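You operate a simulated robot arm through the tools that you are given. There is no shell and no other tool.

The job below is to be done with a simulated robot arm. You get a single attempt, and the scene is never put back.

JOB
Polish the patch on the plate in the holder, then read its gloss.
Fine: felt pad with polish from the tin; pad and gloss meter go back. Set down upright: felt pad, gloss meter. A coat counts when it lies all over at full strength: go over it till it gets no stronger.

Only the result counts: the job must be done as asked and must still hold three seconds after the hand-in. Knocking over, shifting, dropping, spilling or breaking anything else fails it.

ROBOT AND FRAMES
A 7-joint arm with a two-finger parallel gripper, fixed in place. Base frame: the origin is on the floor under the middle of its stand, x ahead of it, y to its left, z up; the work surface is at about z = 823. Units: mm, rad, N and s.
It reaches about 1372 mm from its shoulder. Its first joint turns from -2.601 to 2.601 rad. Payload 3.43 kg.
The TCP is the grasp point between the finger pads, 30 mm short of the fingertips. In the tool frame z runs along the fingers and y along their closing line. The gripper opens to 94 mm. The fingers are 28 mm wide and 10 mm thick; the gripper's body (50 by 96 mm) begins 55 mm behind the TCP.
Orientation is that of the tool frame in the base frame, as a unit quaternion [w, x, y, z]. With the fingers straight down and closing along the base's y, the tool's x points along the base's -x, its y along +y and its z along -z.

CONTROLS
- The arm moves only by the tool arm_command. Its argument "motion" is one flat list of numbers, 6 for each row, row after row: the shift along the tool's x, y, z in units of 30 mm (1.0 is 30 mm), then the turn, a rotation vector about the tool's x, y, z in units of 6 degrees (1.0 is 6 degrees). In form: [tx, ty, tz, ax, ay, az, tx, ty, tz, ax, ay, az, ...]. A call has 1 to 20 rows; each row shifts and turns the commanded pose from where the row before left it, along the tool's axes as they then stand. "jaw" is the gripper command, from -1 (fully open) to 1 (shut), values between in proportion, set as the call begins (left out, the last holds). A call with a number of a shift or a turn outside -1 to 1 is refused whole. Each row takes 0.2 s and may step no farther than 50 mm and 0.15 rad from the row before; otherwise, or with a gripper value out of range, the whole call is refused. Where a pose cannot be reached the arm comes as near as it can. A force on the tool above 90 N (or 10 N above the force at the start of the call, whichever is more), or a blocked arm, ends the call early, and 0.2 s more pass. Each finger travels about 45 mm/s and halts on what it meets, pressing with about 31 N; the grip force reading is that of the motor and also rises with nothing between the fingers. The clock runs only during rows and for 0.2 s after the last one: add rows that do not move to give the fingers time. It gives the time, the measured TCP pose, the force on the tool (base axes), the opening and the grip force at its end, in the units of the frame above (readings bear some noise), with the torque about the TCP (base axes, N m) and any sound that the robot's microphone picked up.
- Cameras (640 x 400 px; columns grow to the right, rows downward): "scene" is fixed at [48.5, -500.2, 1416.3]; the picture's right is [-0.89, -0.45, 0.00], its down [-0.28, 0.56, -0.78] and it looks along [0.35, -0.70, -0.63] (base axes); focal length 312 px, centre (320, 200). "wrist" rides on the gripper at [76, 14, -102] in the tool frame; the picture's right is [-0.18, 0.98, 0.00], its down [-0.75, -0.14, -0.64] and it looks along [-0.63, -0.12, 0.77] (tool axes); focal length 243 px, centre (320, 200). There is no depth. A picture from a camera that has moved, and an enlarged one, comes with that camera's place and axes in the base frame and with its lens.
- snapshot(camera): a new picture of that camera. The clock stands still meanwhile.
- zoom(camera, box): a new picture of the part [left, top, right, bottom] of that camera's present view, enlarged. The clock stands still meanwhile.
- close_job(): hands the job in; it is judged then, once.

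Places have to be worked out from the pictures, the camera data and where the tool is seen. Open the gripper and draw the arm clear of the work before you hand the job in, unless the task says otherwise.

The tools are called after "Emit:" as a command line: name --argument value ..., lists and objects as JSON in quotes. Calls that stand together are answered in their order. arm_command: Moves the arm, as the interface text tells. Its arguments: {"type":"object","properties":{"motion":{"type":"array","items":{"type":"number"}},"jaw":{"type":"number"}},"required":["motion"]} The other tools are called the same way: snapshot (camera) takes a picture; zoom (camera, box) takes an enlarged picture of a part of a camera's view; close_job () hands the job in.

At the start:

```text
clock: 0.0
tool_pos: [374.5, -913.7, 1168.3]
ee_rot: [0.0, -0.001, 1.0, 0.0]
force: [-0.2, -0.2, -0.7]
ft_torque: [0.01, 0.0, -0.02]
finger_gap: 94.0
grasp_force: 0.0
```

scene: 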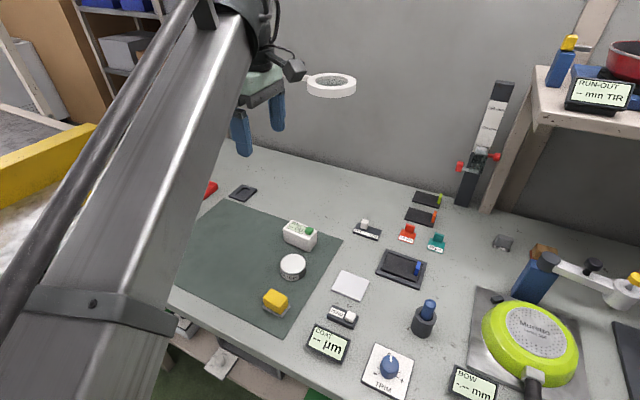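
wrist: 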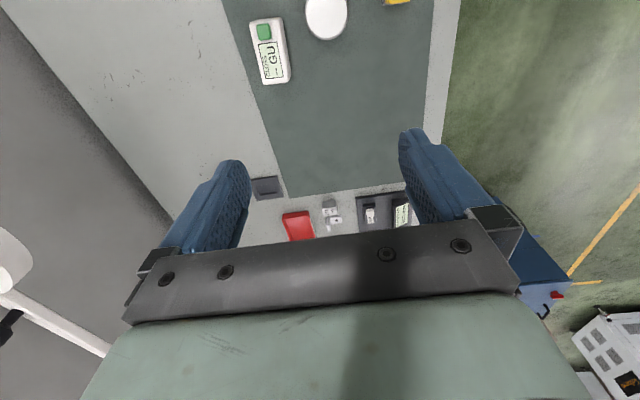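

I start by looking closely at the scene from both cameras to identify the felt pad, tin, gloss meter, and the plate in its holder.

Emit:
zoom --camera "scene" --box '[170, 160, 370, 350]'

Emit:
zoom --camera "scene" --box '[320, 170, 540, 310]'

Emit:
zoom --camera "scene" --box '[300, 260, 540, 400]'

Emit:
zoom --camera "wrist" --box '[200, 0, 460, 250]'

```text
2.11 times, centred on (270, 255) of scene
camera zoom: at [48.5, -500.2, 1416.3], right [-0.89, -0.45, 0.0], down [-0.28, 0.56, -0.78], along [0.35, -0.7, -0.63], focal length 658 px, centre (425, 84)
```

zoom: 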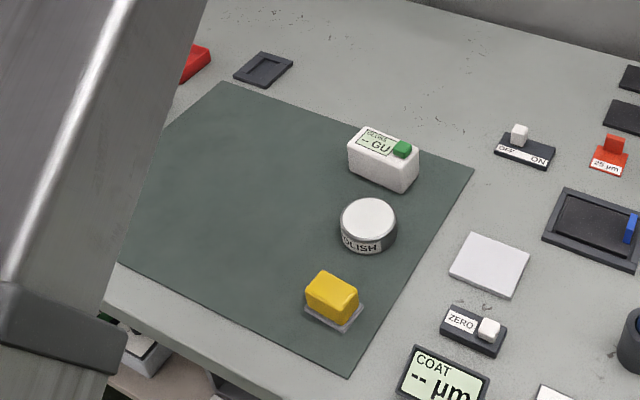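

```text
2.86 times, centred on (430, 240) of scene
camera zoom: at [48.5, -500.2, 1416.3], right [-0.89, -0.45, 0.0], down [-0.28, 0.56, -0.78], along [0.35, -0.7, -0.63], focal length 893 px, centre (6, 86)
```

zoom: 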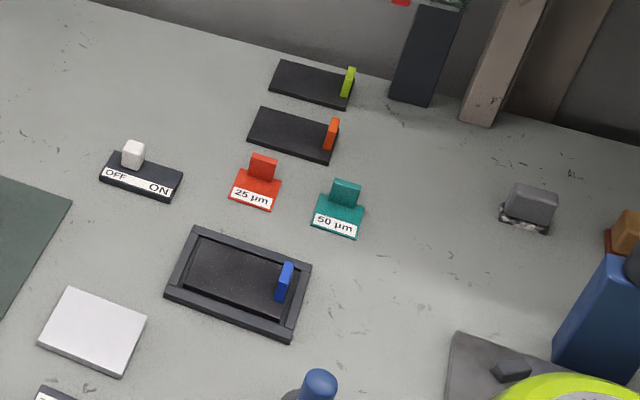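

```text
2.67 times, centred on (420, 330) of scene
camera zoom: at [48.5, -500.2, 1416.3], right [-0.89, -0.45, 0.0], down [-0.28, 0.56, -0.78], along [0.35, -0.7, -0.63], focal length 833 px, centre (53, -147)
```

zoom: 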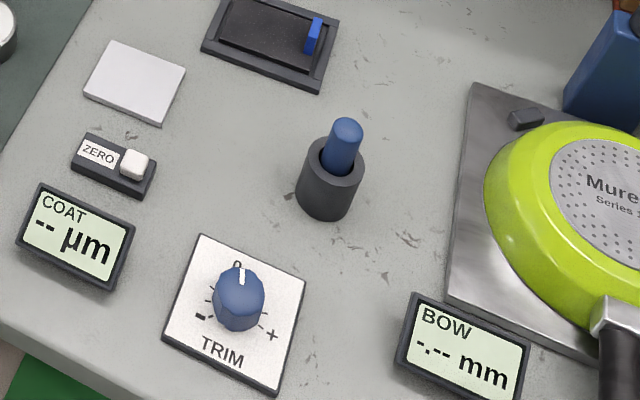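

```text
1.60 times, centred on (330, 125) of wrist
camera zoom: at [298.1, -900.5, 1270.9], right [0.18, 0.98, 0.0], down [0.75, -0.14, 0.64], along [0.63, -0.12, -0.77], focal length 388 px, centre (304, 320)
```

zoom: 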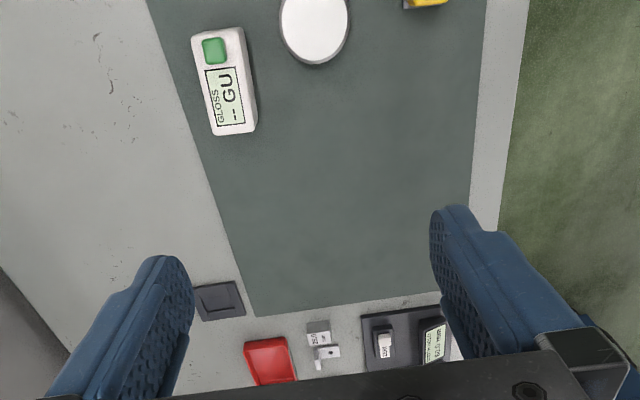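

The gloss meter (white with green button), polish tin and yellow felt pad stand on the green mat at roughly (345,-976), (313,-890), (299,-794); the holder with the blue-tab plate is around (90,-1007). I move the arm high over toward lower x so the wrist camera can see these places from above.

Emit:
arm_command --motion '[1, 0, 0, 0, 0, 0, 1, 0, 0, 0, 0, 0, 1, 0, 0, 0, 0, 0, 1, 0, 0, 0, 0, 0, 1, 0, 0, 0, 0, 0]' --jaw -1

Emit:
snapshot --camera "wrist"

Emit:
snapshot --camera "scene"

```text
clock: 1.2
tool_pos: [225.5, -914.9, 1168.0]
ee_rot: [-0.001, -0.001, 1.0, 0.0]
force: [-0.6, -0.3, -0.1]
ft_torque: [0.02, 0.02, 0.03]
finger_gap: 94.2
grasp_force: 0.0
```

```text
taken
camera wrist: at [148.8, -900.5, 1270.8], right [0.18, 0.98, 0.0], down [0.75, -0.14, 0.64], along [0.63, -0.12, -0.77], focal length 243 px, centre (320, 200)
```

wrist: 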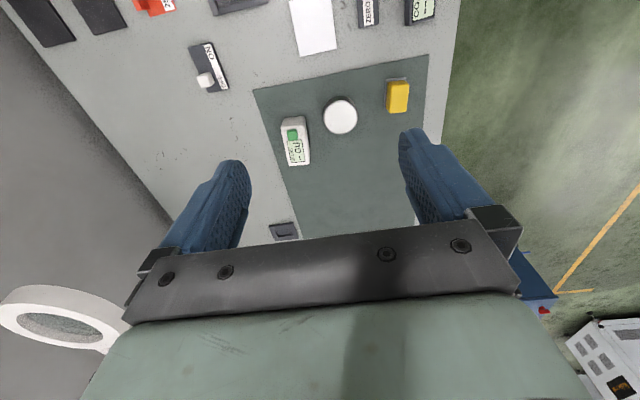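

```text
taken
```

scene: 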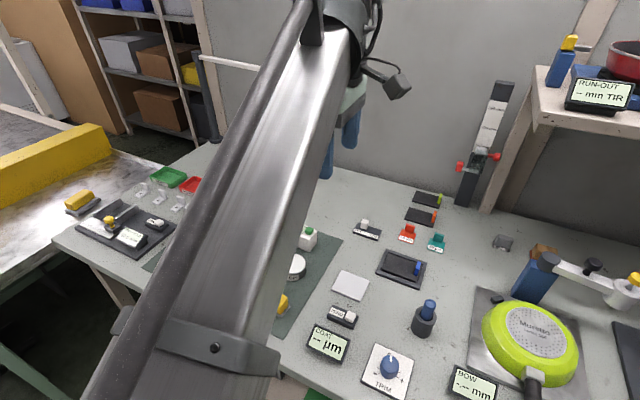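

A second group of items (another yellow block, a dark tray with instruments) has appeared on the far left of the scene. I zoom to understand them before deciding which pad is the felt pad.

Emit:
zoom --camera "scene" --box '[40, 140, 230, 270]'

Emit:
zoom --camera "wrist" --box '[240, 0, 460, 250]'

Emit:
zoom --camera "scene" --box '[270, 200, 440, 340]'

```text
3.08 times, centred on (135, 205) of scene
camera zoom: at [48.5, -500.2, 1416.3], right [-0.89, -0.45, 0.0], down [-0.28, 0.56, -0.78], along [0.35, -0.7, -0.63], focal length 962 px, centre (889, 185)
```

zoom: 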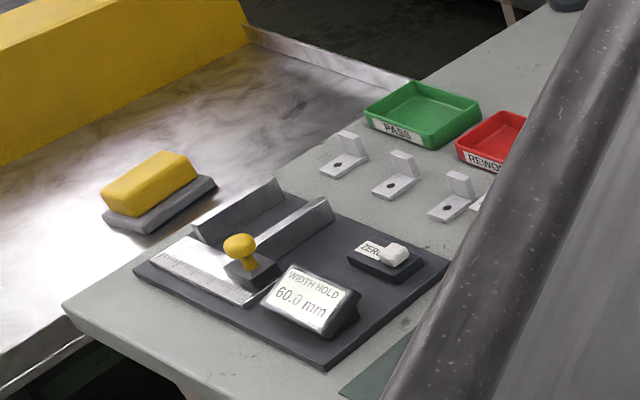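

```text
1.60 times, centred on (350, 125) of wrist
camera zoom: at [148.8, -900.5, 1270.8], right [0.18, 0.98, 0.0], down [0.75, -0.14, 0.64], along [0.63, -0.12, -0.77], focal length 388 px, centre (272, 320)
```

zoom: 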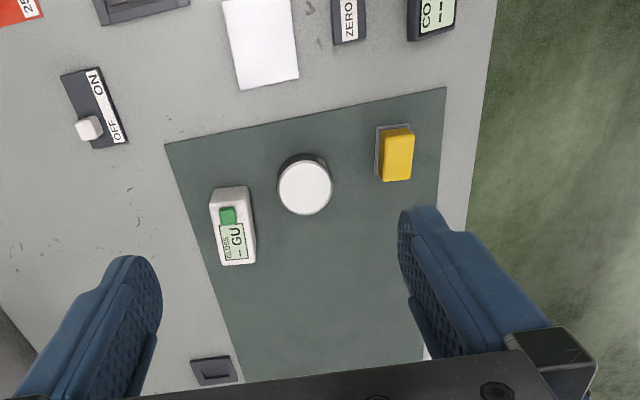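

```text
2.86 times, centred on (355, 270) of scene
camera zoom: at [48.5, -500.2, 1416.3], right [-0.89, -0.45, 0.0], down [-0.28, 0.56, -0.78], along [0.35, -0.7, -0.63], focal length 893 px, centre (220, 0)
```

zoom: 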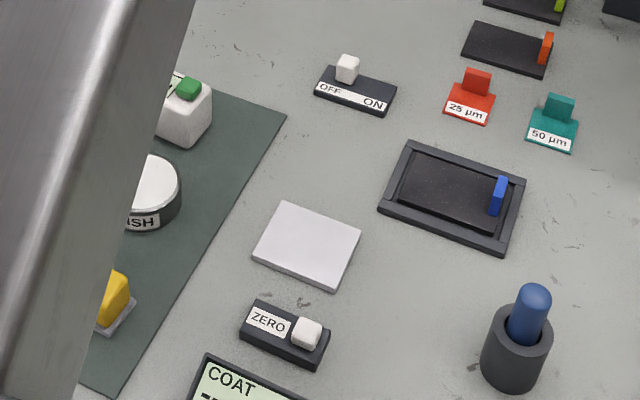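

I zoom on the small dark square at the mat's far corner (about (602,-1084)) and the blue-tab plate's frame, to determine which is "the plate in the holder".

Emit:
zoom --camera "wrist" --box '[255, 205, 325, 250]'

Emit:
zoom --camera "scene" --box '[370, 240, 435, 295]'

Emit:
zoom --camera "scene" --box '[480, 0, 640, 140]'

```text
8.89 times, centred on (290, 228) of wrist
camera zoom: at [148.8, -900.5, 1270.8], right [0.18, 0.98, 0.0], down [0.75, -0.14, 0.64], along [0.63, -0.12, -0.77], focal length 2157 px, centre (587, -44)
```

zoom: 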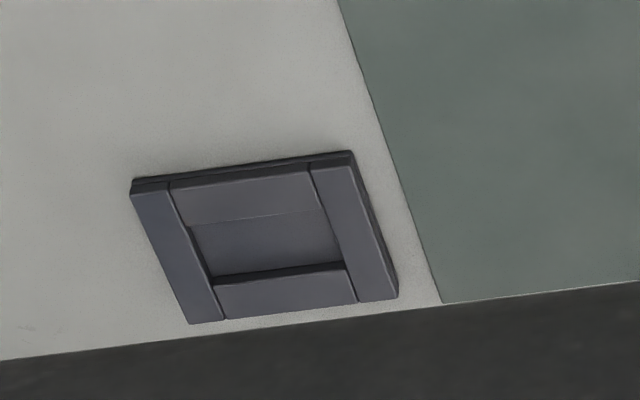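

```text
7.27 times, centred on (402, 268) of scene
camera zoom: at [48.5, -500.2, 1416.3], right [-0.89, -0.45, 0.0], down [-0.28, 0.56, -0.78], along [0.35, -0.7, -0.63], focal length 2273 px, centre (-280, -291)
```

zoom: 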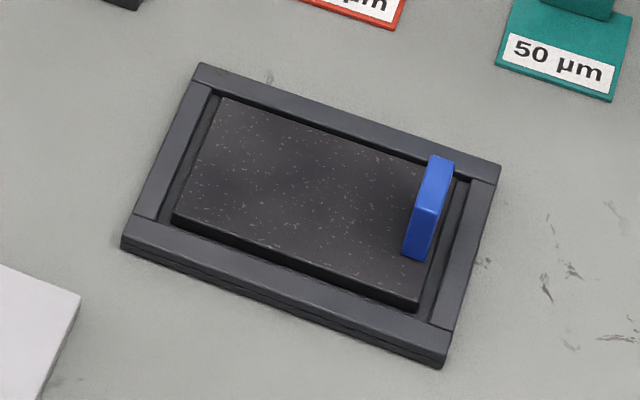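

```text
2.86 times, centred on (560, 70) of scene
camera zoom: at [48.5, -500.2, 1416.3], right [-0.89, -0.45, 0.0], down [-0.28, 0.56, -0.78], along [0.35, -0.7, -0.63], focal length 893 px, centre (-366, 571)
```

zoom: 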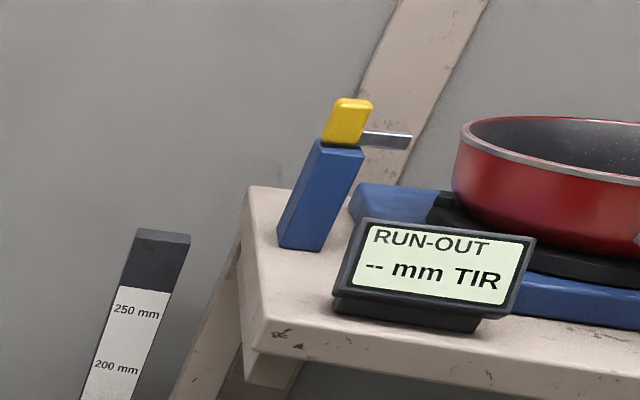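

The blue-tab plate lies in an axis-aligned frame, x 38–139, y -1046…-961; the other small frame is an empty pocket. I move the wrist camera above the holder for a close look at the patch.

Emit:
arm_command --motion '[0.8, -0.6, 0.8, 0, 0, 0, 0.8, -0.6, 0.8, 0, 0, 0, 0.8, -0.6, 0.8, 0, 0, 0, 0.8, -0.6, 0.8, 0, 0, 0, 0.8, -0.6, 0.8, 0, 0, 0]'

Emit:
snapshot --camera "wrist"

Emit:
zoom --camera "wrist" --box '[240, 0, 400, 120]'

Emit:
snapshot --camera "scene"

```text
clock: 2.4
tool_pos: [105.5, -1005.4, 1049.6]
ee_rot: [0.0, 0.0, 1.0, 0.0]
force: [0.4, -0.9, -0.4]
ft_torque: [-0.04, 0.02, 0.01]
finger_gap: 93.9
grasp_force: 0.0
```

```text
taken
camera wrist: at [29.2, -991.4, 1151.6], right [0.18, 0.98, 0.0], down [0.75, -0.14, 0.64], along [0.63, -0.12, -0.77], focal length 243 px, centre (320, 200)
```

wrist: 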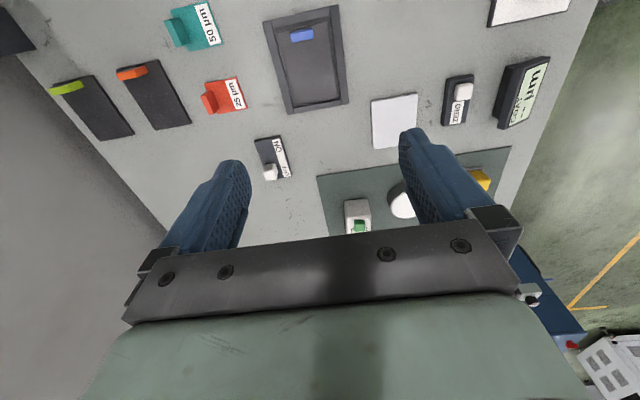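

```text
3.33 times, centred on (320, 60) of wrist
camera zoom: at [29.2, -991.4, 1151.6], right [0.18, 0.98, 0.0], down [0.75, -0.14, 0.64], along [0.63, -0.12, -0.77], focal length 809 px, centre (320, 667)
```

zoom: 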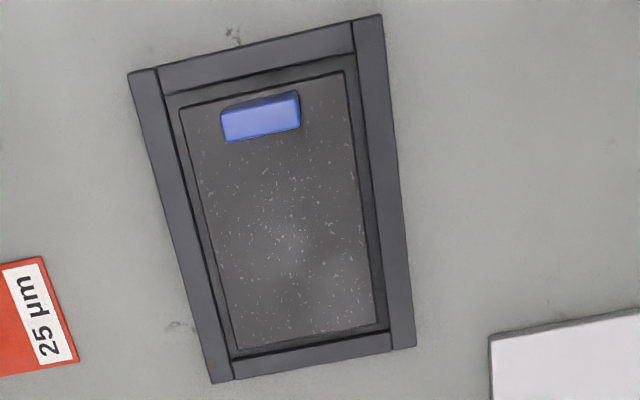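

```text
taken
```

scene: 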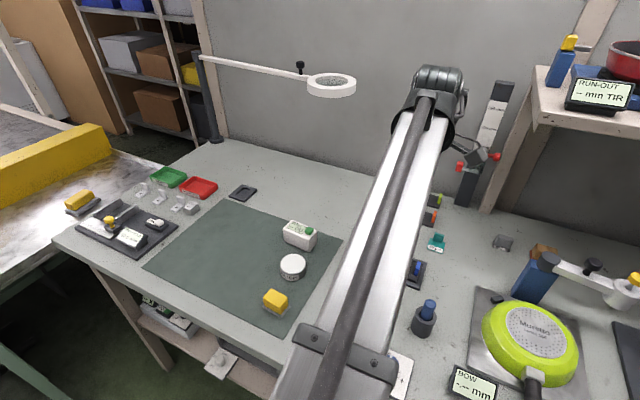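

The plate carries a scratched dull area between the tab and the far end. Now I move toward the pad to measure it from close up with the wrist camera.

Emit:
arm_command --motion '[-0.47, 0.94, 0.3, 0, 0, 0, -0.47, 0.94, 0.3, 0, 0, 0, -0.47, 0.94, 0.3, 0, 0, 0, -0.47, 0.94, 0.3, 0, 0, 0, -0.47, 0.94, 0.3, 0, 0, 0, -0.47, 0.94, 0.3, 0, 0, 0, -0.47, 0.94, 0.3, 0, 0, 0, -0.47, 0.94, 0.3, 0, 0, 0]'

Emit:
snapshot --camera "wrist"

Emit:
zoom --camera "wrist" --box '[240, 80, 400, 230]'

Emit:
zoom --camera "scene" --box '[240, 200, 340, 330]'

```text
clock: 4.2
tool_pos: [214.8, -776.7, 976.8]
ee_rot: [-0.001, 0.0, 1.0, 0.0]
force: [-0.3, -0.4, -0.1]
ft_torque: [0.05, 0.03, -0.01]
finger_gap: 94.0
grasp_force: 0.0
```

```text
taken
camera wrist: at [139.3, -764.4, 1078.8], right [0.18, 0.98, 0.0], down [0.75, -0.14, 0.64], along [0.63, -0.12, -0.77], focal length 243 px, centre (320, 200)
```

wrist: 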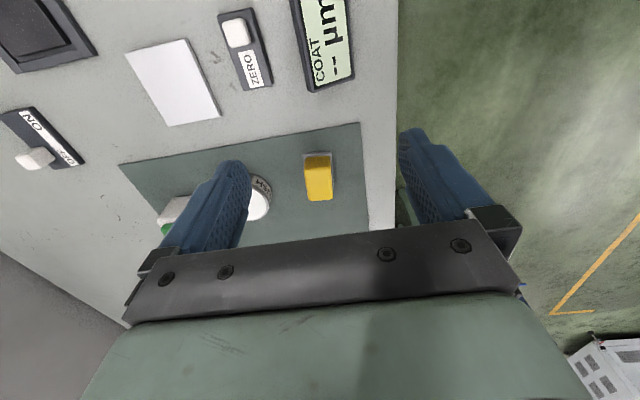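

```text
2.67 times, centred on (320, 155) of wrist
camera zoom: at [139.3, -764.4, 1078.8], right [0.18, 0.98, 0.0], down [0.75, -0.14, 0.64], along [0.63, -0.12, -0.77], focal length 647 px, centre (320, 320)
```

zoom: 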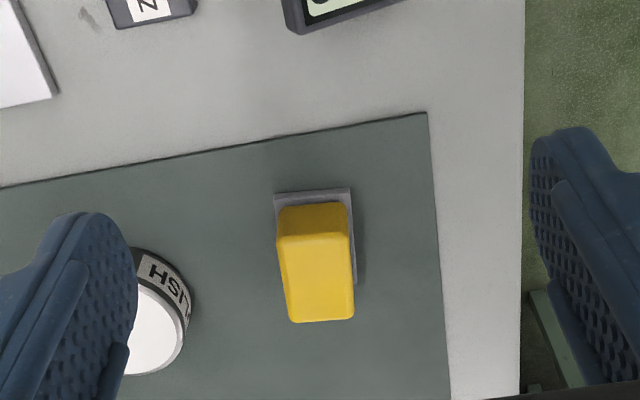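

```text
3.08 times, centred on (290, 265) of scene
camera zoom: at [48.5, -500.2, 1416.3], right [-0.89, -0.45, 0.0], down [-0.28, 0.56, -0.78], along [0.35, -0.7, -0.63], focal length 962 px, centre (412, 0)
```

zoom: 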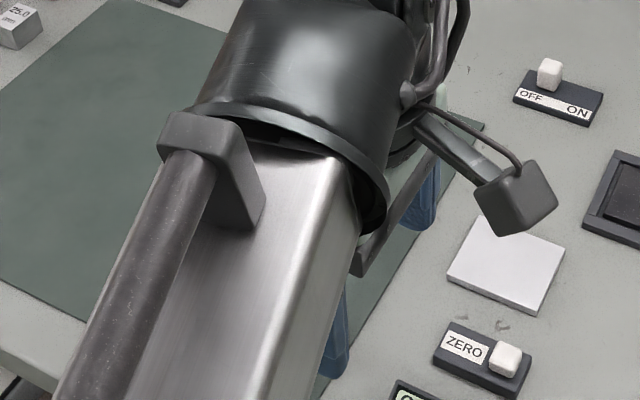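

The felt base measures about 32×52 mm centred at (296,-795.5) with yaw ≈ -5°, the yellow body about 28×44 with its top at z≈860. Next I shift to look closely at the tin and gloss meter.

Emit:
arm_command --motion '[0.2, -1, 0, 0, 0, 0, 0.2, -1, 0, 0, 0, 0, 0.1, -1, 0, 0, 0, 0]'

Emit:
zoom --camera "wrist" --box '[220, 100, 420, 240]'

Emit:
arm_command --motion '[0, -1, 0, 0, 0, 0, 0, -1, 0, 0, 0, 0, 0, -0.8, 0, 0, 0, 0]'

Emit:
zoom --camera "wrist" --box '[220, 100, 420, 240]'

```text
clock: 5.0
tool_pos: [199.8, -869.0, 978.3]
ee_rot: [0.0, 0.0, 1.0, 0.0]
force: [0.2, 0.3, -0.1]
ft_torque: [-0.03, -0.02, 0.03]
finger_gap: 94.0
grasp_force: 0.0
```

```text
2.86 times, centred on (320, 170) of wrist
camera zoom: at [123.9, -855.0, 1079.8], right [0.18, 0.98, 0.0], down [0.75, -0.14, 0.64], along [0.63, -0.12, -0.77], focal length 693 px, centre (320, 286)
```

zoom: 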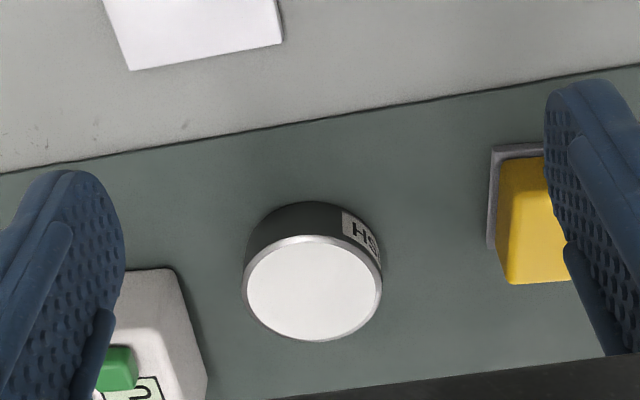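

```text
clock: 5.8
tool_pos: [202.2, -953.9, 976.6]
ee_rot: [0.0, 0.0, 1.0, 0.0]
force: [0.1, -0.4, -0.5]
ft_torque: [0.01, 0.02, 0.0]
finger_gap: 93.9
grasp_force: 0.1
```

```text
2.86 times, centred on (320, 170) of wrist
camera zoom: at [125.3, -939.9, 1079.3], right [0.18, 0.98, 0.0], down [0.75, -0.14, 0.64], along [0.63, -0.12, -0.77], focal length 693 px, centre (320, 286)
```

zoom: 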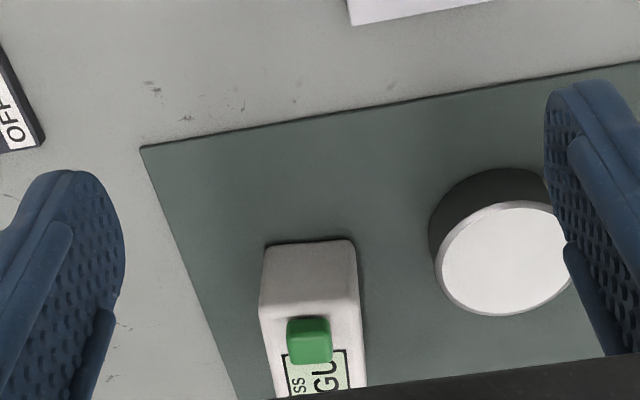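

The tin is open, about 60 mm in diameter, centred near (314,-894.5), rim at z≈850. I move forward in x to get the whole gloss meter in view.

Emit:
arm_command --motion '[-1, 0, 0, 0, 0, 0, -1, 0, 0, 0, 0, 0, -1, 0, 0, 0, 0, 0]'

Emit:
zoom --camera "wrist" --box '[220, 50, 420, 190]'

Emit:
zoom --camera "scene" --box '[240, 200, 360, 330]'

```text
clock: 6.6
tool_pos: [292.0, -954.7, 977.4]
ee_rot: [-0.001, 0.0, 1.0, 0.0]
force: [0.1, 0.2, 0.7]
ft_torque: [0.02, -0.01, 0.01]
finger_gap: 94.1
grasp_force: 0.1
```

```text
2.86 times, centred on (320, 120) of wrist
camera zoom: at [215.4, -940.5, 1079.1], right [0.18, 0.98, 0.0], down [0.75, -0.14, 0.64], along [0.63, -0.12, -0.77], focal length 693 px, centre (320, 429)
```

zoom: 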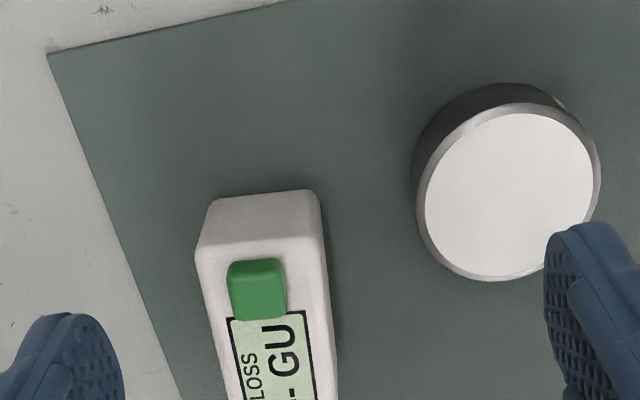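

```text
3.08 times, centred on (300, 265) of scene
camera zoom: at [48.5, -500.2, 1416.3], right [-0.89, -0.45, 0.0], down [-0.28, 0.56, -0.78], along [0.35, -0.7, -0.63], focal length 962 px, centre (382, 0)
```

zoom: 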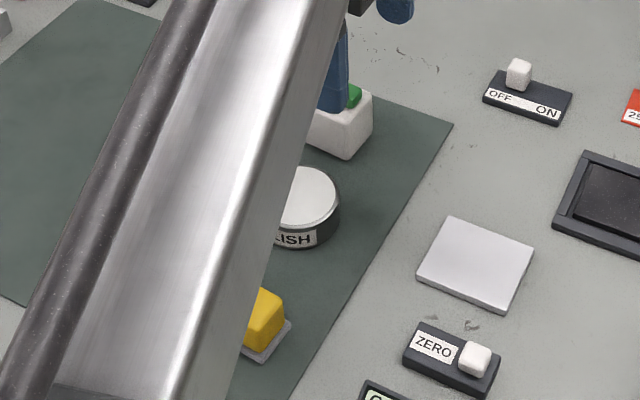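

The meter is only partly in that crop; I take the crop lower down to get its full outline.

Emit:
zoom --camera "wrist" --box '[240, 90, 400, 220]'

Emit:
snapshot --camera "wrist"

```text
3.08 times, centred on (320, 155) of wrist
camera zoom: at [215.4, -940.5, 1079.1], right [0.18, 0.98, 0.0], down [0.75, -0.14, 0.64], along [0.63, -0.12, -0.77], focal length 746 px, centre (320, 338)
```

zoom: 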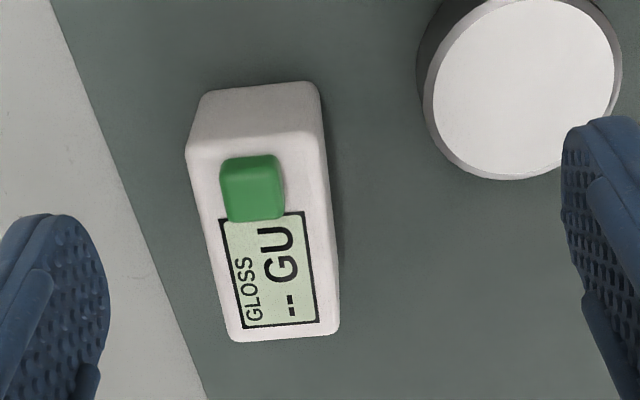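

```text
taken
camera wrist: at [215.4, -940.5, 1079.1], right [0.18, 0.98, 0.0], down [0.75, -0.14, 0.64], along [0.63, -0.12, -0.77], focal length 243 px, centre (320, 200)
```

wrist: 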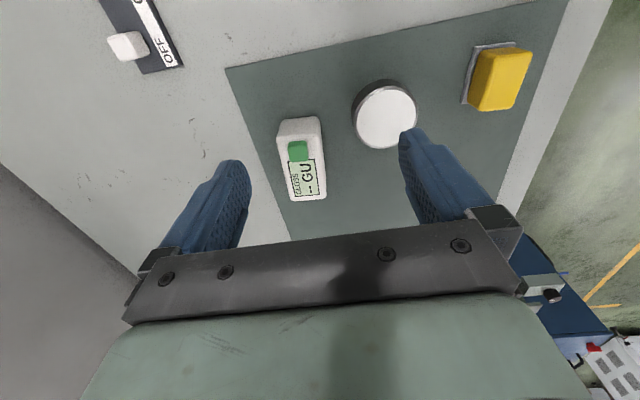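

Meter: about 76×39 mm, centre ≈(348,-982), top z≈868, yaw ≈-4.5°, button near (321,-981). Before grasping anything I take a close view of the plate to learn heights of rim vs plate and the patch extents.

Emit:
arm_command --motion '[1, -0.2, 0, 0, 0, 0, 1, -0.2, 0, 0, 0, 0, 1, -0.2, 0, 0, 0, 0, 1, -0.2, 0, 0, 0, 0, 1, -0.2, 0, 0, 0, 0, 1, -0.2, 0.3, 0, 0, 0, 1, -0.2, 0.7, 0, 0, 0, 0.6, -0.2, 0.8, 0, 0, 0]'

Emit:
snapshot --camera "wrist"

Emit:
zoom --camera "wrist" --box '[220, 40, 420, 240]'

```text
clock: 8.4
tool_pos: [63.7, -1000.9, 923.8]
ee_rot: [-0.001, -0.001, 1.0, 0.0]
force: [1.5, 0.9, -0.2]
ft_torque: [-0.05, -0.02, -0.01]
finger_gap: 94.1
grasp_force: 0.0
```

```text
taken
camera wrist: at [-12.4, -987.4, 1025.1], right [0.18, 0.98, 0.0], down [0.75, -0.14, 0.64], along [0.63, -0.12, -0.77], focal length 243 px, centre (320, 200)
```

wrist: 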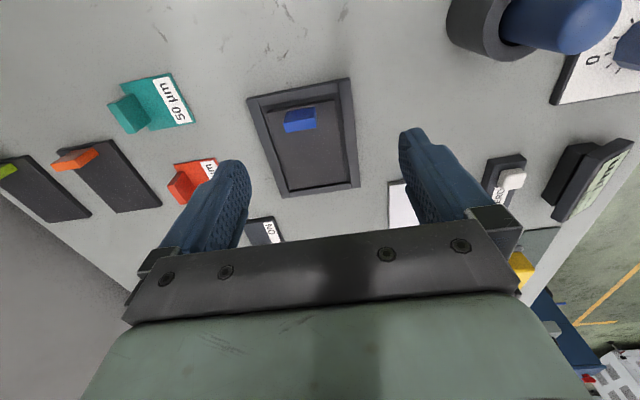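

```text
2.00 times, centred on (320, 140) of wrist
camera zoom: at [-12.4, -987.4, 1025.1], right [0.18, 0.98, 0.0], down [0.75, -0.14, 0.64], along [0.63, -0.12, -0.77], focal length 485 px, centre (320, 320)
```

zoom: 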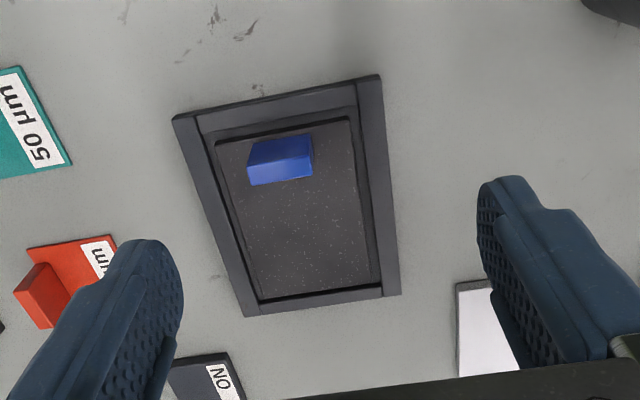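

I zoom further on the plate and rim to judge relative heights.

Emit:
zoom --camera "wrist" --box '[240, 70, 370, 205]'

Emit:
zoom --camera "scene" --box '[370, 240, 435, 295]'

```text
2.96 times, centred on (305, 138) of wrist
camera zoom: at [-12.4, -987.4, 1025.1], right [0.18, 0.98, 0.0], down [0.75, -0.14, 0.64], along [0.63, -0.12, -0.77], focal length 719 px, centre (364, 385)
```

zoom: 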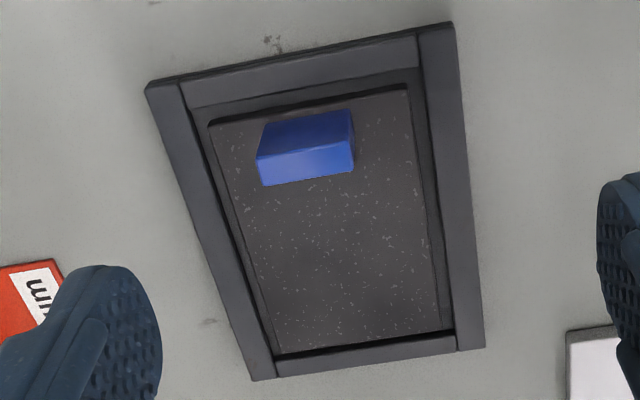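

```text
7.27 times, centred on (402, 268) of scene
camera zoom: at [48.5, -500.2, 1416.3], right [-0.89, -0.45, 0.0], down [-0.28, 0.56, -0.78], along [0.35, -0.7, -0.63], focal length 2273 px, centre (-280, -291)
```

zoom: 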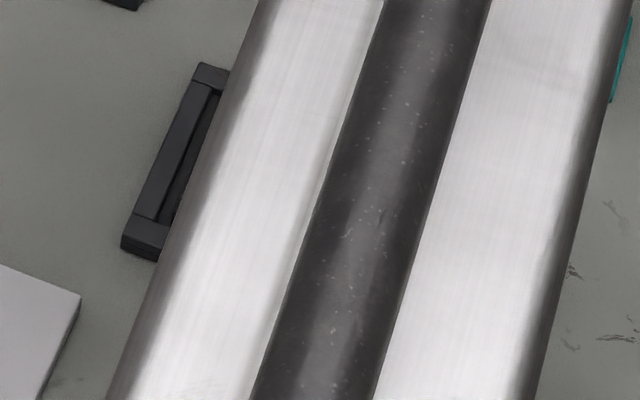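

Triangulating from the two views: plate top z≈829, x 50–130, y -1043…-987; the tab is at x 53–60 and stands up to z≈853; the frame rim appears slightly lower than the plate. Now I go above the felt pad with a matching yaw (tool z +5.2°) at a safe height.

Emit:
arm_command --motion '[0, 0, -1, 0, 0, 0, 0, 0, -0.4, 0, 0, 0, -0.98, 0.86, 0, 0, 0, 0, -0.98, 0.86, 0, 0, 0, 0, -0.98, 0.86, 0, 0, 0, 0, -0.98, 0.86, 0, 0, 0, 0, -0.98, 0.86, 0, 0, 0, 0, -0.98, 0.86, 0, 0, 0, 0, -0.98, 0.86, 0, 0, 0, 0, -0.98, 0.86, 0, 0, 0, 0, 0, 0, 0, 0, 0, 0.867, 0, 0, 0, 0, 0, 0]' --jaw -1

Emit:
zoom --camera "wrist" --box '[220, 40, 420, 240]'

```text
clock: 11.0
tool_pos: [298.3, -794.4, 966.5]
ee_rot: [0.0, 0.045, 0.999, 0.001]
force: [-0.3, -0.4, 0.1]
ft_torque: [-0.01, -0.01, 0.01]
finger_gap: 94.0
grasp_force: 0.0
```

```text
2.00 times, centred on (320, 140) of wrist
camera zoom: at [224.7, -773.2, 1067.0], right [0.27, 0.96, 0.0], down [0.74, -0.21, 0.64], along [0.62, -0.18, -0.77], focal length 485 px, centre (320, 320)
```

zoom: 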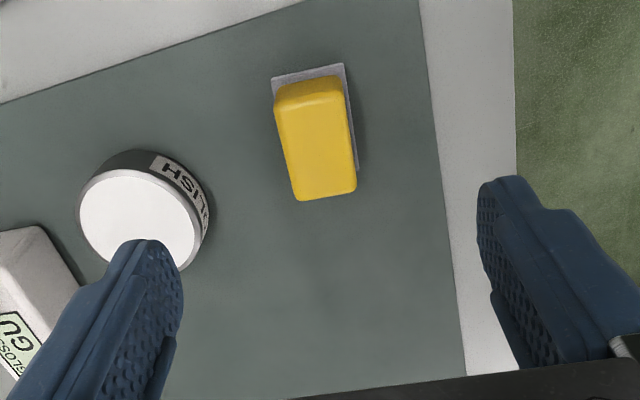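

The pad appears centred under the tool axis and aligned. I descend to z≈880 and check the view again before the final part.

Emit:
arm_command --motion '[0, 0, 1, 0, 0, 0, 0, 0, 1, 0, 0, 0, 0, 0, 0.8, 0, 0, 0, 0, 0, 0, 0, 0, 0]'

Emit:
zoom --camera "wrist" --box '[220, 80, 420, 240]'

Emit:
zoom --camera "scene" --box '[230, 230, 350, 340]'

```text
clock: 12.0
tool_pos: [298.5, -794.0, 880.2]
ee_rot: [0.0, 0.045, 0.999, 0.0]
force: [0.3, 0.3, 0.0]
ft_torque: [0.02, 0.01, -0.03]
finger_gap: 94.0
grasp_force: 0.0
```

```text
2.50 times, centred on (320, 160) of wrist
camera zoom: at [224.7, -774.2, 982.6], right [0.27, 0.96, 0.0], down [0.74, -0.21, 0.64], along [0.62, -0.18, -0.77], focal length 606 px, centre (320, 300)
```

zoom: 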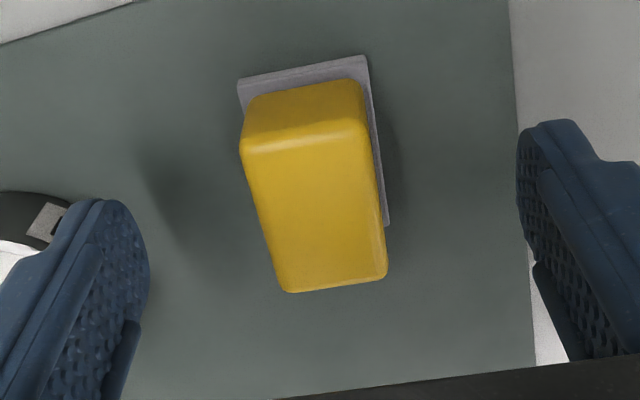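

```text
3.64 times, centred on (290, 285) of scene
camera zoom: at [48.5, -500.2, 1416.3], right [-0.89, -0.45, 0.0], down [-0.28, 0.56, -0.78], along [0.35, -0.7, -0.63], focal length 1136 px, centre (429, -109)
```

zoom: 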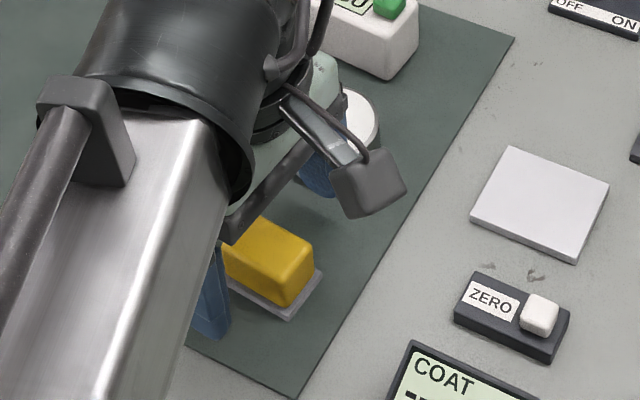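

The pad top is about z≈859.5 and is centred between the fingers. I lower to TCP z≈863 (fingertips ≈833, just above the felt flange) and close the gripper.

Emit:
arm_command --motion '[0, 0, 0.3, 0, 0, 0, 0, 0, 0.27, 0, 0, 0, 0, 0, 0, 0, 0, 0]'

Emit:
zoom --camera "wrist" --box '[220, 80, 420, 240]'

```text
clock: 12.8
tool_pos: [299.2, -794.3, 864.5]
ee_rot: [0.0, 0.046, 0.999, 0.0]
force: [-0.6, 0.1, -0.4]
ft_torque: [0.0, 0.01, -0.01]
finger_gap: 94.0
grasp_force: 0.2
```

```text
2.50 times, centred on (320, 160) of wrist
camera zoom: at [224.7, -774.0, 965.0], right [0.27, 0.96, 0.0], down [0.74, -0.21, 0.64], along [0.62, -0.17, -0.77], focal length 606 px, centre (320, 300)
```

zoom: 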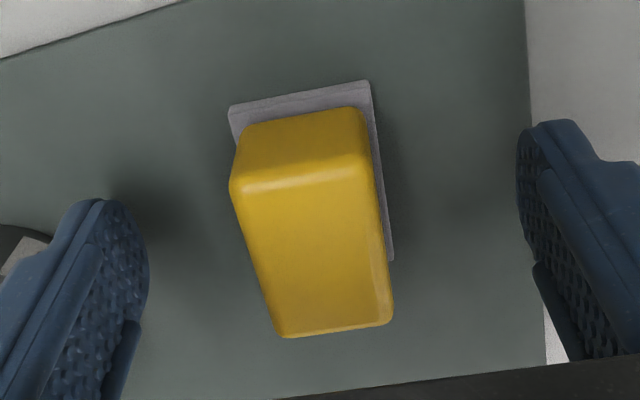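

Position is good, no contact force. I close the gripper on the yellow body and wait.

Emit:
arm_command --motion '[0, 0, 0, 0, 0, 0, 0, 0, 0, 0, 0, 0, 0, 0, 0, 0, 0, 0, 0, 0, 0, 0, 0, 0, 0, 0, 0, 0, 0, 0, 0, 0, 0, 0, 0, 0, 0, 0, 0, 0, 0, 0]' --jaw 1

Emit:
zoom --camera "wrist" --box '[220, 80, 420, 240]'

```text
clock: 14.4
tool_pos: [299.4, -795.5, 864.2]
ee_rot: [0.0, 0.045, 0.999, -0.002]
force: [-0.2, -8.5, 12.4]
ft_torque: [-0.2, 0.03, 0.03]
finger_gap: 29.2
grasp_force: 31.5
```

```text
2.50 times, centred on (320, 160) of wrist
camera zoom: at [224.6, -774.3, 965.7], right [0.27, 0.96, 0.0], down [0.74, -0.21, 0.64], along [0.62, -0.18, -0.77], focal length 606 px, centre (320, 300)
```

zoom: 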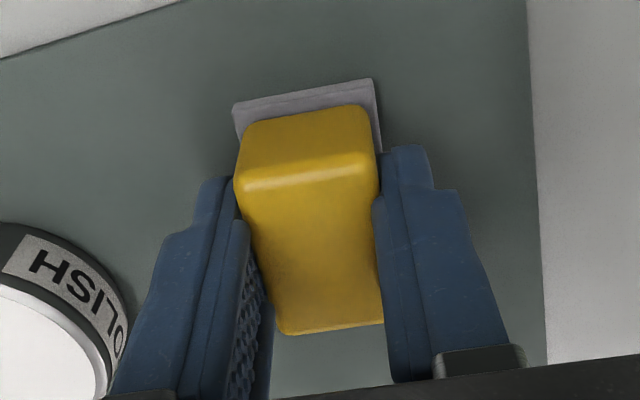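

The pad is held (gap 29.2 mm). I lift it 60 mm, turn the yaw back to zero, and check that it is held well.

Emit:
arm_command --motion '[0, 0, -0.3, 0, 0, 0, 0, 0, -0.5, 0, 0, 0, 0, 0, -0.6, 0, 0, 0, 0, 0, -0.6, 0, 0, 0, 0, 0, 0, 0, 0, -0.867, 0, 0, 0, 0, 0, 0]'

Emit:
snapshot --camera "wrist"

Emit:
snapshot --camera "scene"

```text
clock: 15.8
tool_pos: [299.5, -794.2, 923.1]
ee_rot: [0.0, -0.001, 1.0, 0.001]
force: [0.1, 0.4, -0.1]
ft_torque: [0.02, 0.01, 0.02]
finger_gap: 29.4
grasp_force: 30.8
```

```text
taken
camera wrist: at [223.1, -780.8, 1025.8], right [0.18, 0.98, 0.0], down [0.75, -0.14, 0.64], along [0.63, -0.12, -0.77], focal length 243 px, centre (320, 200)
```

wrist: 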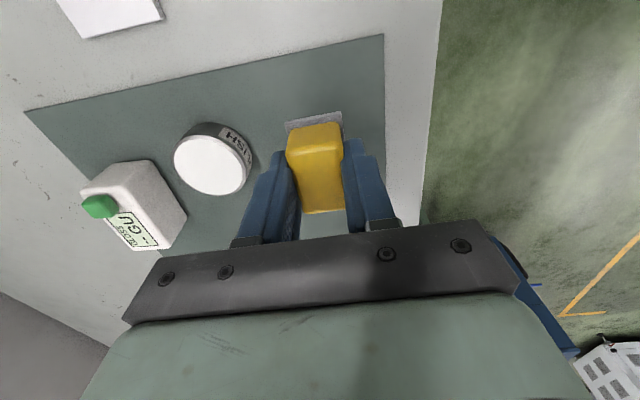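

```text
taken
```

scene: 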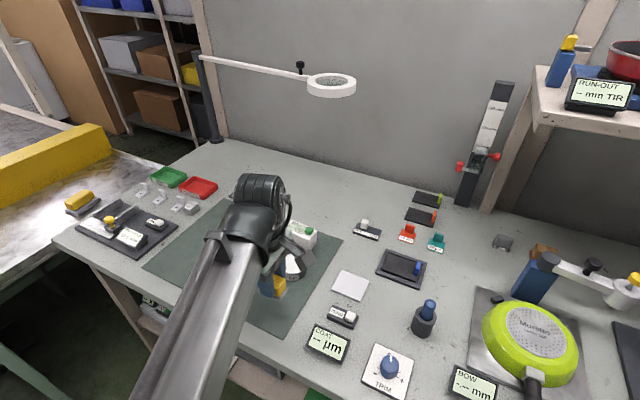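

The yellow body is up in the gripper; I zoom to make sure the grey felt base is attached to it rather than left on the mat.

Emit:
zoom --camera "wrist" --box '[250, 80, 390, 240]'

Emit:
zoom --camera "scene" --box '[230, 230, 330, 330]'

```text
2.50 times, centred on (320, 160) of wrist
camera zoom: at [223.1, -780.8, 1025.8], right [0.18, 0.98, 0.0], down [0.75, -0.14, 0.64], along [0.63, -0.12, -0.77], focal length 606 px, centre (320, 300)
```

zoom: 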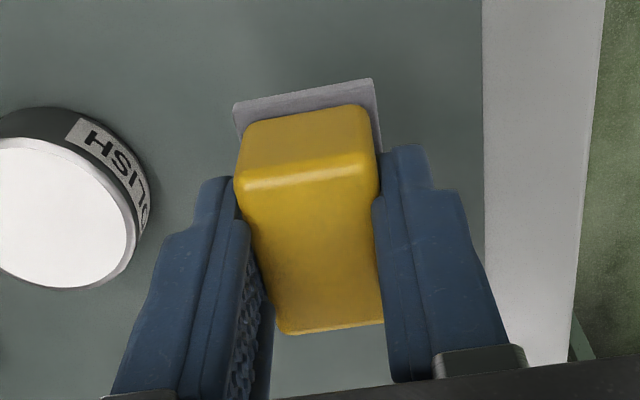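

```text
4.00 times, centred on (280, 280) of scene
camera zoom: at [48.5, -500.2, 1416.3], right [-0.89, -0.45, 0.0], down [-0.28, 0.56, -0.78], along [0.35, -0.7, -0.63], focal length 1250 px, centre (480, -120)
```

zoom: 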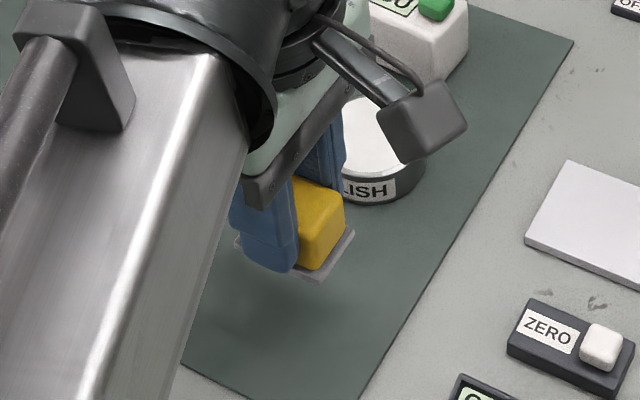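

The felt base is attached. Now I carry the pad over the tin at (314,-894) and lower it to a few millimetres above the rim.

Emit:
arm_command --motion '[-0.12, -0.83, 0, 0, 0, 0, -0.12, -0.83, 0, 0, 0, 0, -0.12, -0.83, 0, 0, 0, 0, -0.13, -0.84, 0, 0, 0, 0, 0, 0, 0.4, 0, 0, 0, 0, 0, 0.4, 0, 0, 0, 0, 0, 0, 0, 0, 0]'

Emit:
zoom --camera "wrist" --box '[220, 60, 420, 240]'

Emit:
zoom --camera "scene" --box '[230, 220, 350, 310]'

```text
clock: 17.4
tool_pos: [315.5, -894.2, 899.6]
ee_rot: [0.0, 0.001, 1.0, 0.0]
force: [0.7, 0.0, -1.2]
ft_torque: [0.03, 0.0, -0.03]
finger_gap: 29.2
grasp_force: 30.6
```

```text
2.22 times, centred on (320, 150) of wrist
camera zoom: at [238.9, -880.4, 1001.5], right [0.18, 0.98, 0.0], down [0.75, -0.14, 0.64], along [0.63, -0.12, -0.77], focal length 539 px, centre (320, 311)
```

zoom: 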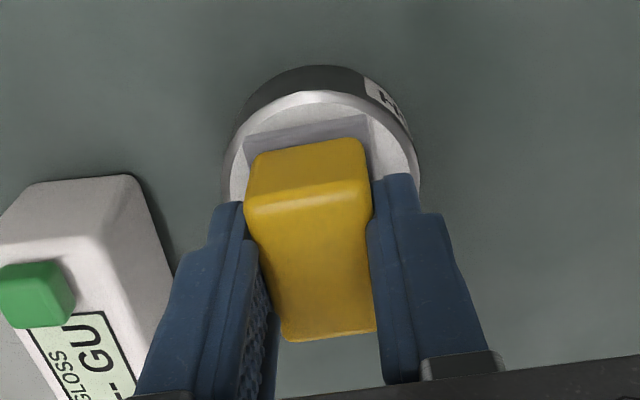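

```text
4.44 times, centred on (290, 265) of scene
camera zoom: at [48.5, -500.2, 1416.3], right [-0.89, -0.45, 0.0], down [-0.28, 0.56, -0.78], along [0.35, -0.7, -0.63], focal length 1389 px, centre (453, -89)
```

zoom: 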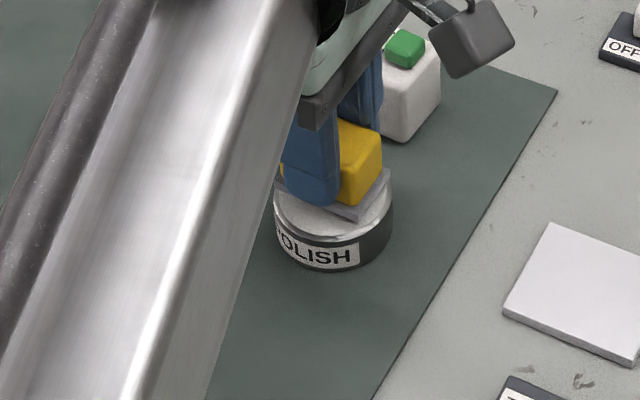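

The pad is centred over the tin. I lower it in 2–3 mm steps, watching the force for contact.

Emit:
arm_command --motion '[0, 0, 0.1, 0, 0, 0, 0, 0, 0.1, 0, 0, 0, 0, 0, 0.1, 0, 0, 0, 0, 0, 0, 0, 0, 0]'

Emit:
zoom --camera "scene" --box '[260, 230, 330, 290]'

```text
clock: 18.4
tool_pos: [314.7, -894.2, 891.1]
ee_rot: [0.0, 0.0, 1.0, 0.0]
force: [0.3, -1.2, 1.4]
ft_torque: [-0.01, -0.01, -0.01]
finger_gap: 29.4
grasp_force: 30.3
```

```text
6.67 times, centred on (295, 260) of scene
camera zoom: at [48.5, -500.2, 1416.3], right [-0.89, -0.45, 0.0], down [-0.28, 0.56, -0.78], along [0.35, -0.7, -0.63], focal length 2083 px, centre (487, -200)
```

zoom: 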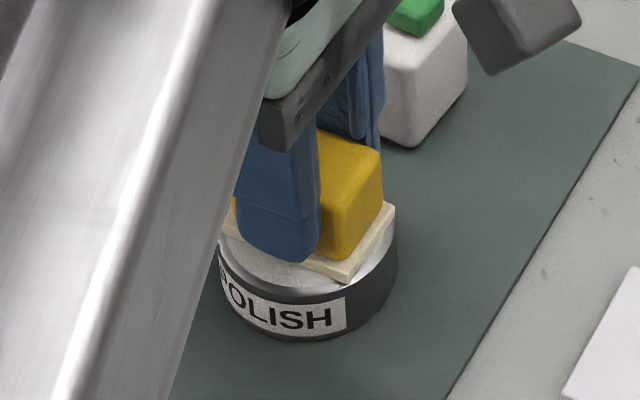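

The felt turned cream: it has taken polish on light contact. I press a touch more, then lift and inspect.

Emit:
arm_command --motion '[0, 0, 0.04, 0, 0, 0, 0, 0, 0, 0, 0, 0, 0, 0, 0, 0, 0, 0, 0, 0, -0.2, 0, 0, 0, 0, 0, -0.6, 0, 0, 0, 0, 0, -0.6, 0, 0, 0, 0, 0, 0, 0, 0, 0]'

Emit:
zoom --camera "wrist" --box '[220, 60, 420, 240]'

Emit:
zoom --camera "scene" --box '[240, 210, 340, 300]'

```text
clock: 20.0
tool_pos: [315.6, -894.4, 931.8]
ee_rot: [0.0, 0.0, 1.0, 0.0]
force: [0.0, -0.1, -0.9]
ft_torque: [0.02, 0.0, 0.03]
finger_gap: 29.3
grasp_force: 30.7
```

```text
2.22 times, centred on (320, 150) of wrist
camera zoom: at [240.0, -880.8, 1033.7], right [0.18, 0.98, 0.0], down [0.75, -0.14, 0.64], along [0.63, -0.12, -0.77], focal length 539 px, centre (320, 311)
```

zoom: 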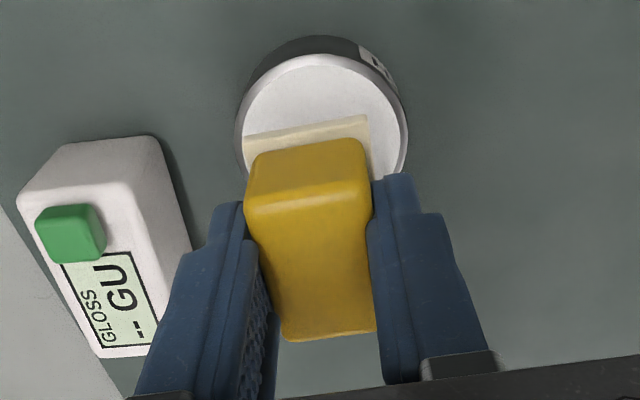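

```text
4.44 times, centred on (290, 255) of scene
camera zoom: at [48.5, -500.2, 1416.3], right [-0.89, -0.45, 0.0], down [-0.28, 0.56, -0.78], along [0.35, -0.7, -0.63], focal length 1389 px, centre (453, -44)
```

zoom: 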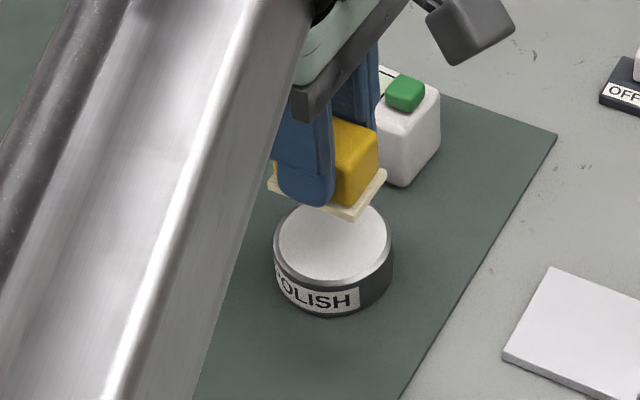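

The felt is loaded with polish. I carry it at height over to the plate, to about (96,-1015).

Emit:
arm_command --motion '[0.9, -0.5, 0, 0, 0, 0, 0.9, -0.5, 0, 0, 0, 0, 0.9, -0.5, 0, 0, 0, 0, 0.9, -0.5, 0, 0, 0, 0, 0.9, -0.5, 0, 0, 0, 0, 0.9, -0.5, 0, 0, 0, 0, 0.9, -0.5, 0, 0, 0, 0, 0.9, -0.5, 0, 0, 0, 0, 0, 0, 0, 0, 0, 0]'

Emit:
zoom --camera "wrist" --box '[200, 40, 440, 240]'

Emit:
snapshot --camera "scene"

```text
clock: 22.0
tool_pos: [99.8, -1016.0, 930.9]
ee_rot: [0.0, 0.0, 1.0, 0.001]
force: [-0.2, 0.2, -1.1]
ft_torque: [0.0, 0.02, -0.03]
finger_gap: 29.4
grasp_force: 31.3
```

```text
2.00 times, centred on (320, 140) of wrist
camera zoom: at [22.9, -1001.4, 1032.9], right [0.18, 0.98, 0.0], down [0.75, -0.14, 0.64], along [0.63, -0.12, -0.77], focal length 485 px, centre (320, 320)
```

zoom: 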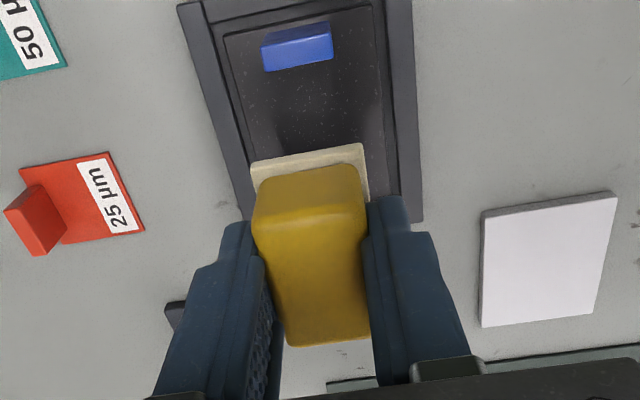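

```text
taken
```

scene: 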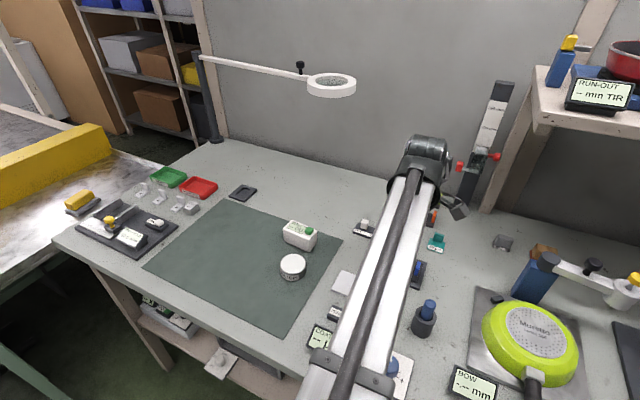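

The pad is centred over the plate in y and clear of the tab in x. I descend to z≈876, then creep to contact.

Emit:
arm_command --motion '[0, 0, 0.8, 0, 0, 0, 0, 0, 0.7, 0, 0, 0, 0, 0, 0.3, 0, 0, 0, 0, 0, 0, 0, 0, 0]'

Emit:
zoom --camera "wrist" --box '[220, 80, 420, 240]'

Emit:
arm_command --motion '[0, 0, 0.1, 0, 0, 0, 0, 0, 0.06, 0, 0, 0, 0, 0, 0, 0, 0, 0]'

```text
clock: 23.0
tool_pos: [97.5, -1016.4, 876.8]
ee_rot: [0.0, 0.0, 1.0, 0.001]
force: [-0.4, -0.6, -1.4]
ft_torque: [0.01, -0.01, 0.04]
finger_gap: 29.2
grasp_force: 31.0
```

```text
2.50 times, centred on (320, 160) of wrist
camera zoom: at [22.2, -1001.3, 978.4], right [0.18, 0.98, 0.0], down [0.75, -0.14, 0.64], along [0.63, -0.12, -0.77], focal length 606 px, centre (320, 300)
```

zoom: 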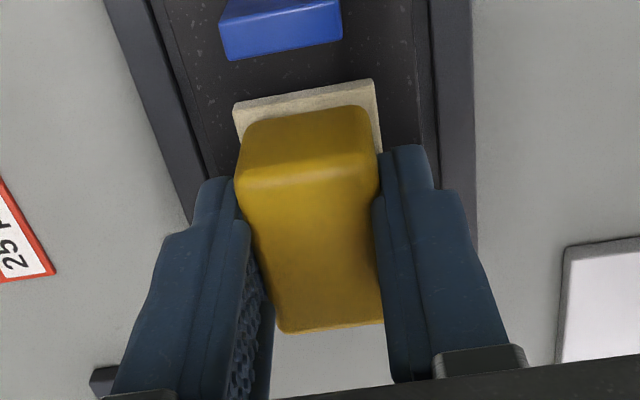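

```text
clock: 23.8
tool_pos: [98.0, -1014.8, 872.8]
ee_rot: [0.0, 0.0, 1.0, 0.0]
force: [1.0, 0.6, -1.1]
ft_torque: [-0.01, 0.01, -0.03]
finger_gap: 29.1
grasp_force: 31.2
```

No contact yet at z≈872. I continue with 1 mm steps.

Emit:
arm_command --motion '[0, 0, 0.05, 0, 0, 0, 0, 0, 0.05, 0, 0, 0, 0, 0, 0, 0, 0, 0]'

Emit:
arm_command --motion '[0, 0, 0.04, 0, 0, 0, 0, 0, 0, 0, 0, 0]'

```text
clock: 24.6
tool_pos: [99.1, -1014.4, 870.5]
ee_rot: [0.0, -0.001, 1.0, -0.002]
force: [1.4, 0.2, 10.0]
ft_torque: [0.03, -0.03, 0.02]
finger_gap: 29.2
grasp_force: 31.1
```

```text
clock: 25.2
tool_pos: [98.8, -1014.7, 871.2]
ee_rot: [-0.001, 0.001, 1.0, -0.002]
force: [1.0, -2.8, 26.0]
ft_torque: [-0.02, 0.01, 0.02]
finger_gap: 29.1
grasp_force: 31.4
```

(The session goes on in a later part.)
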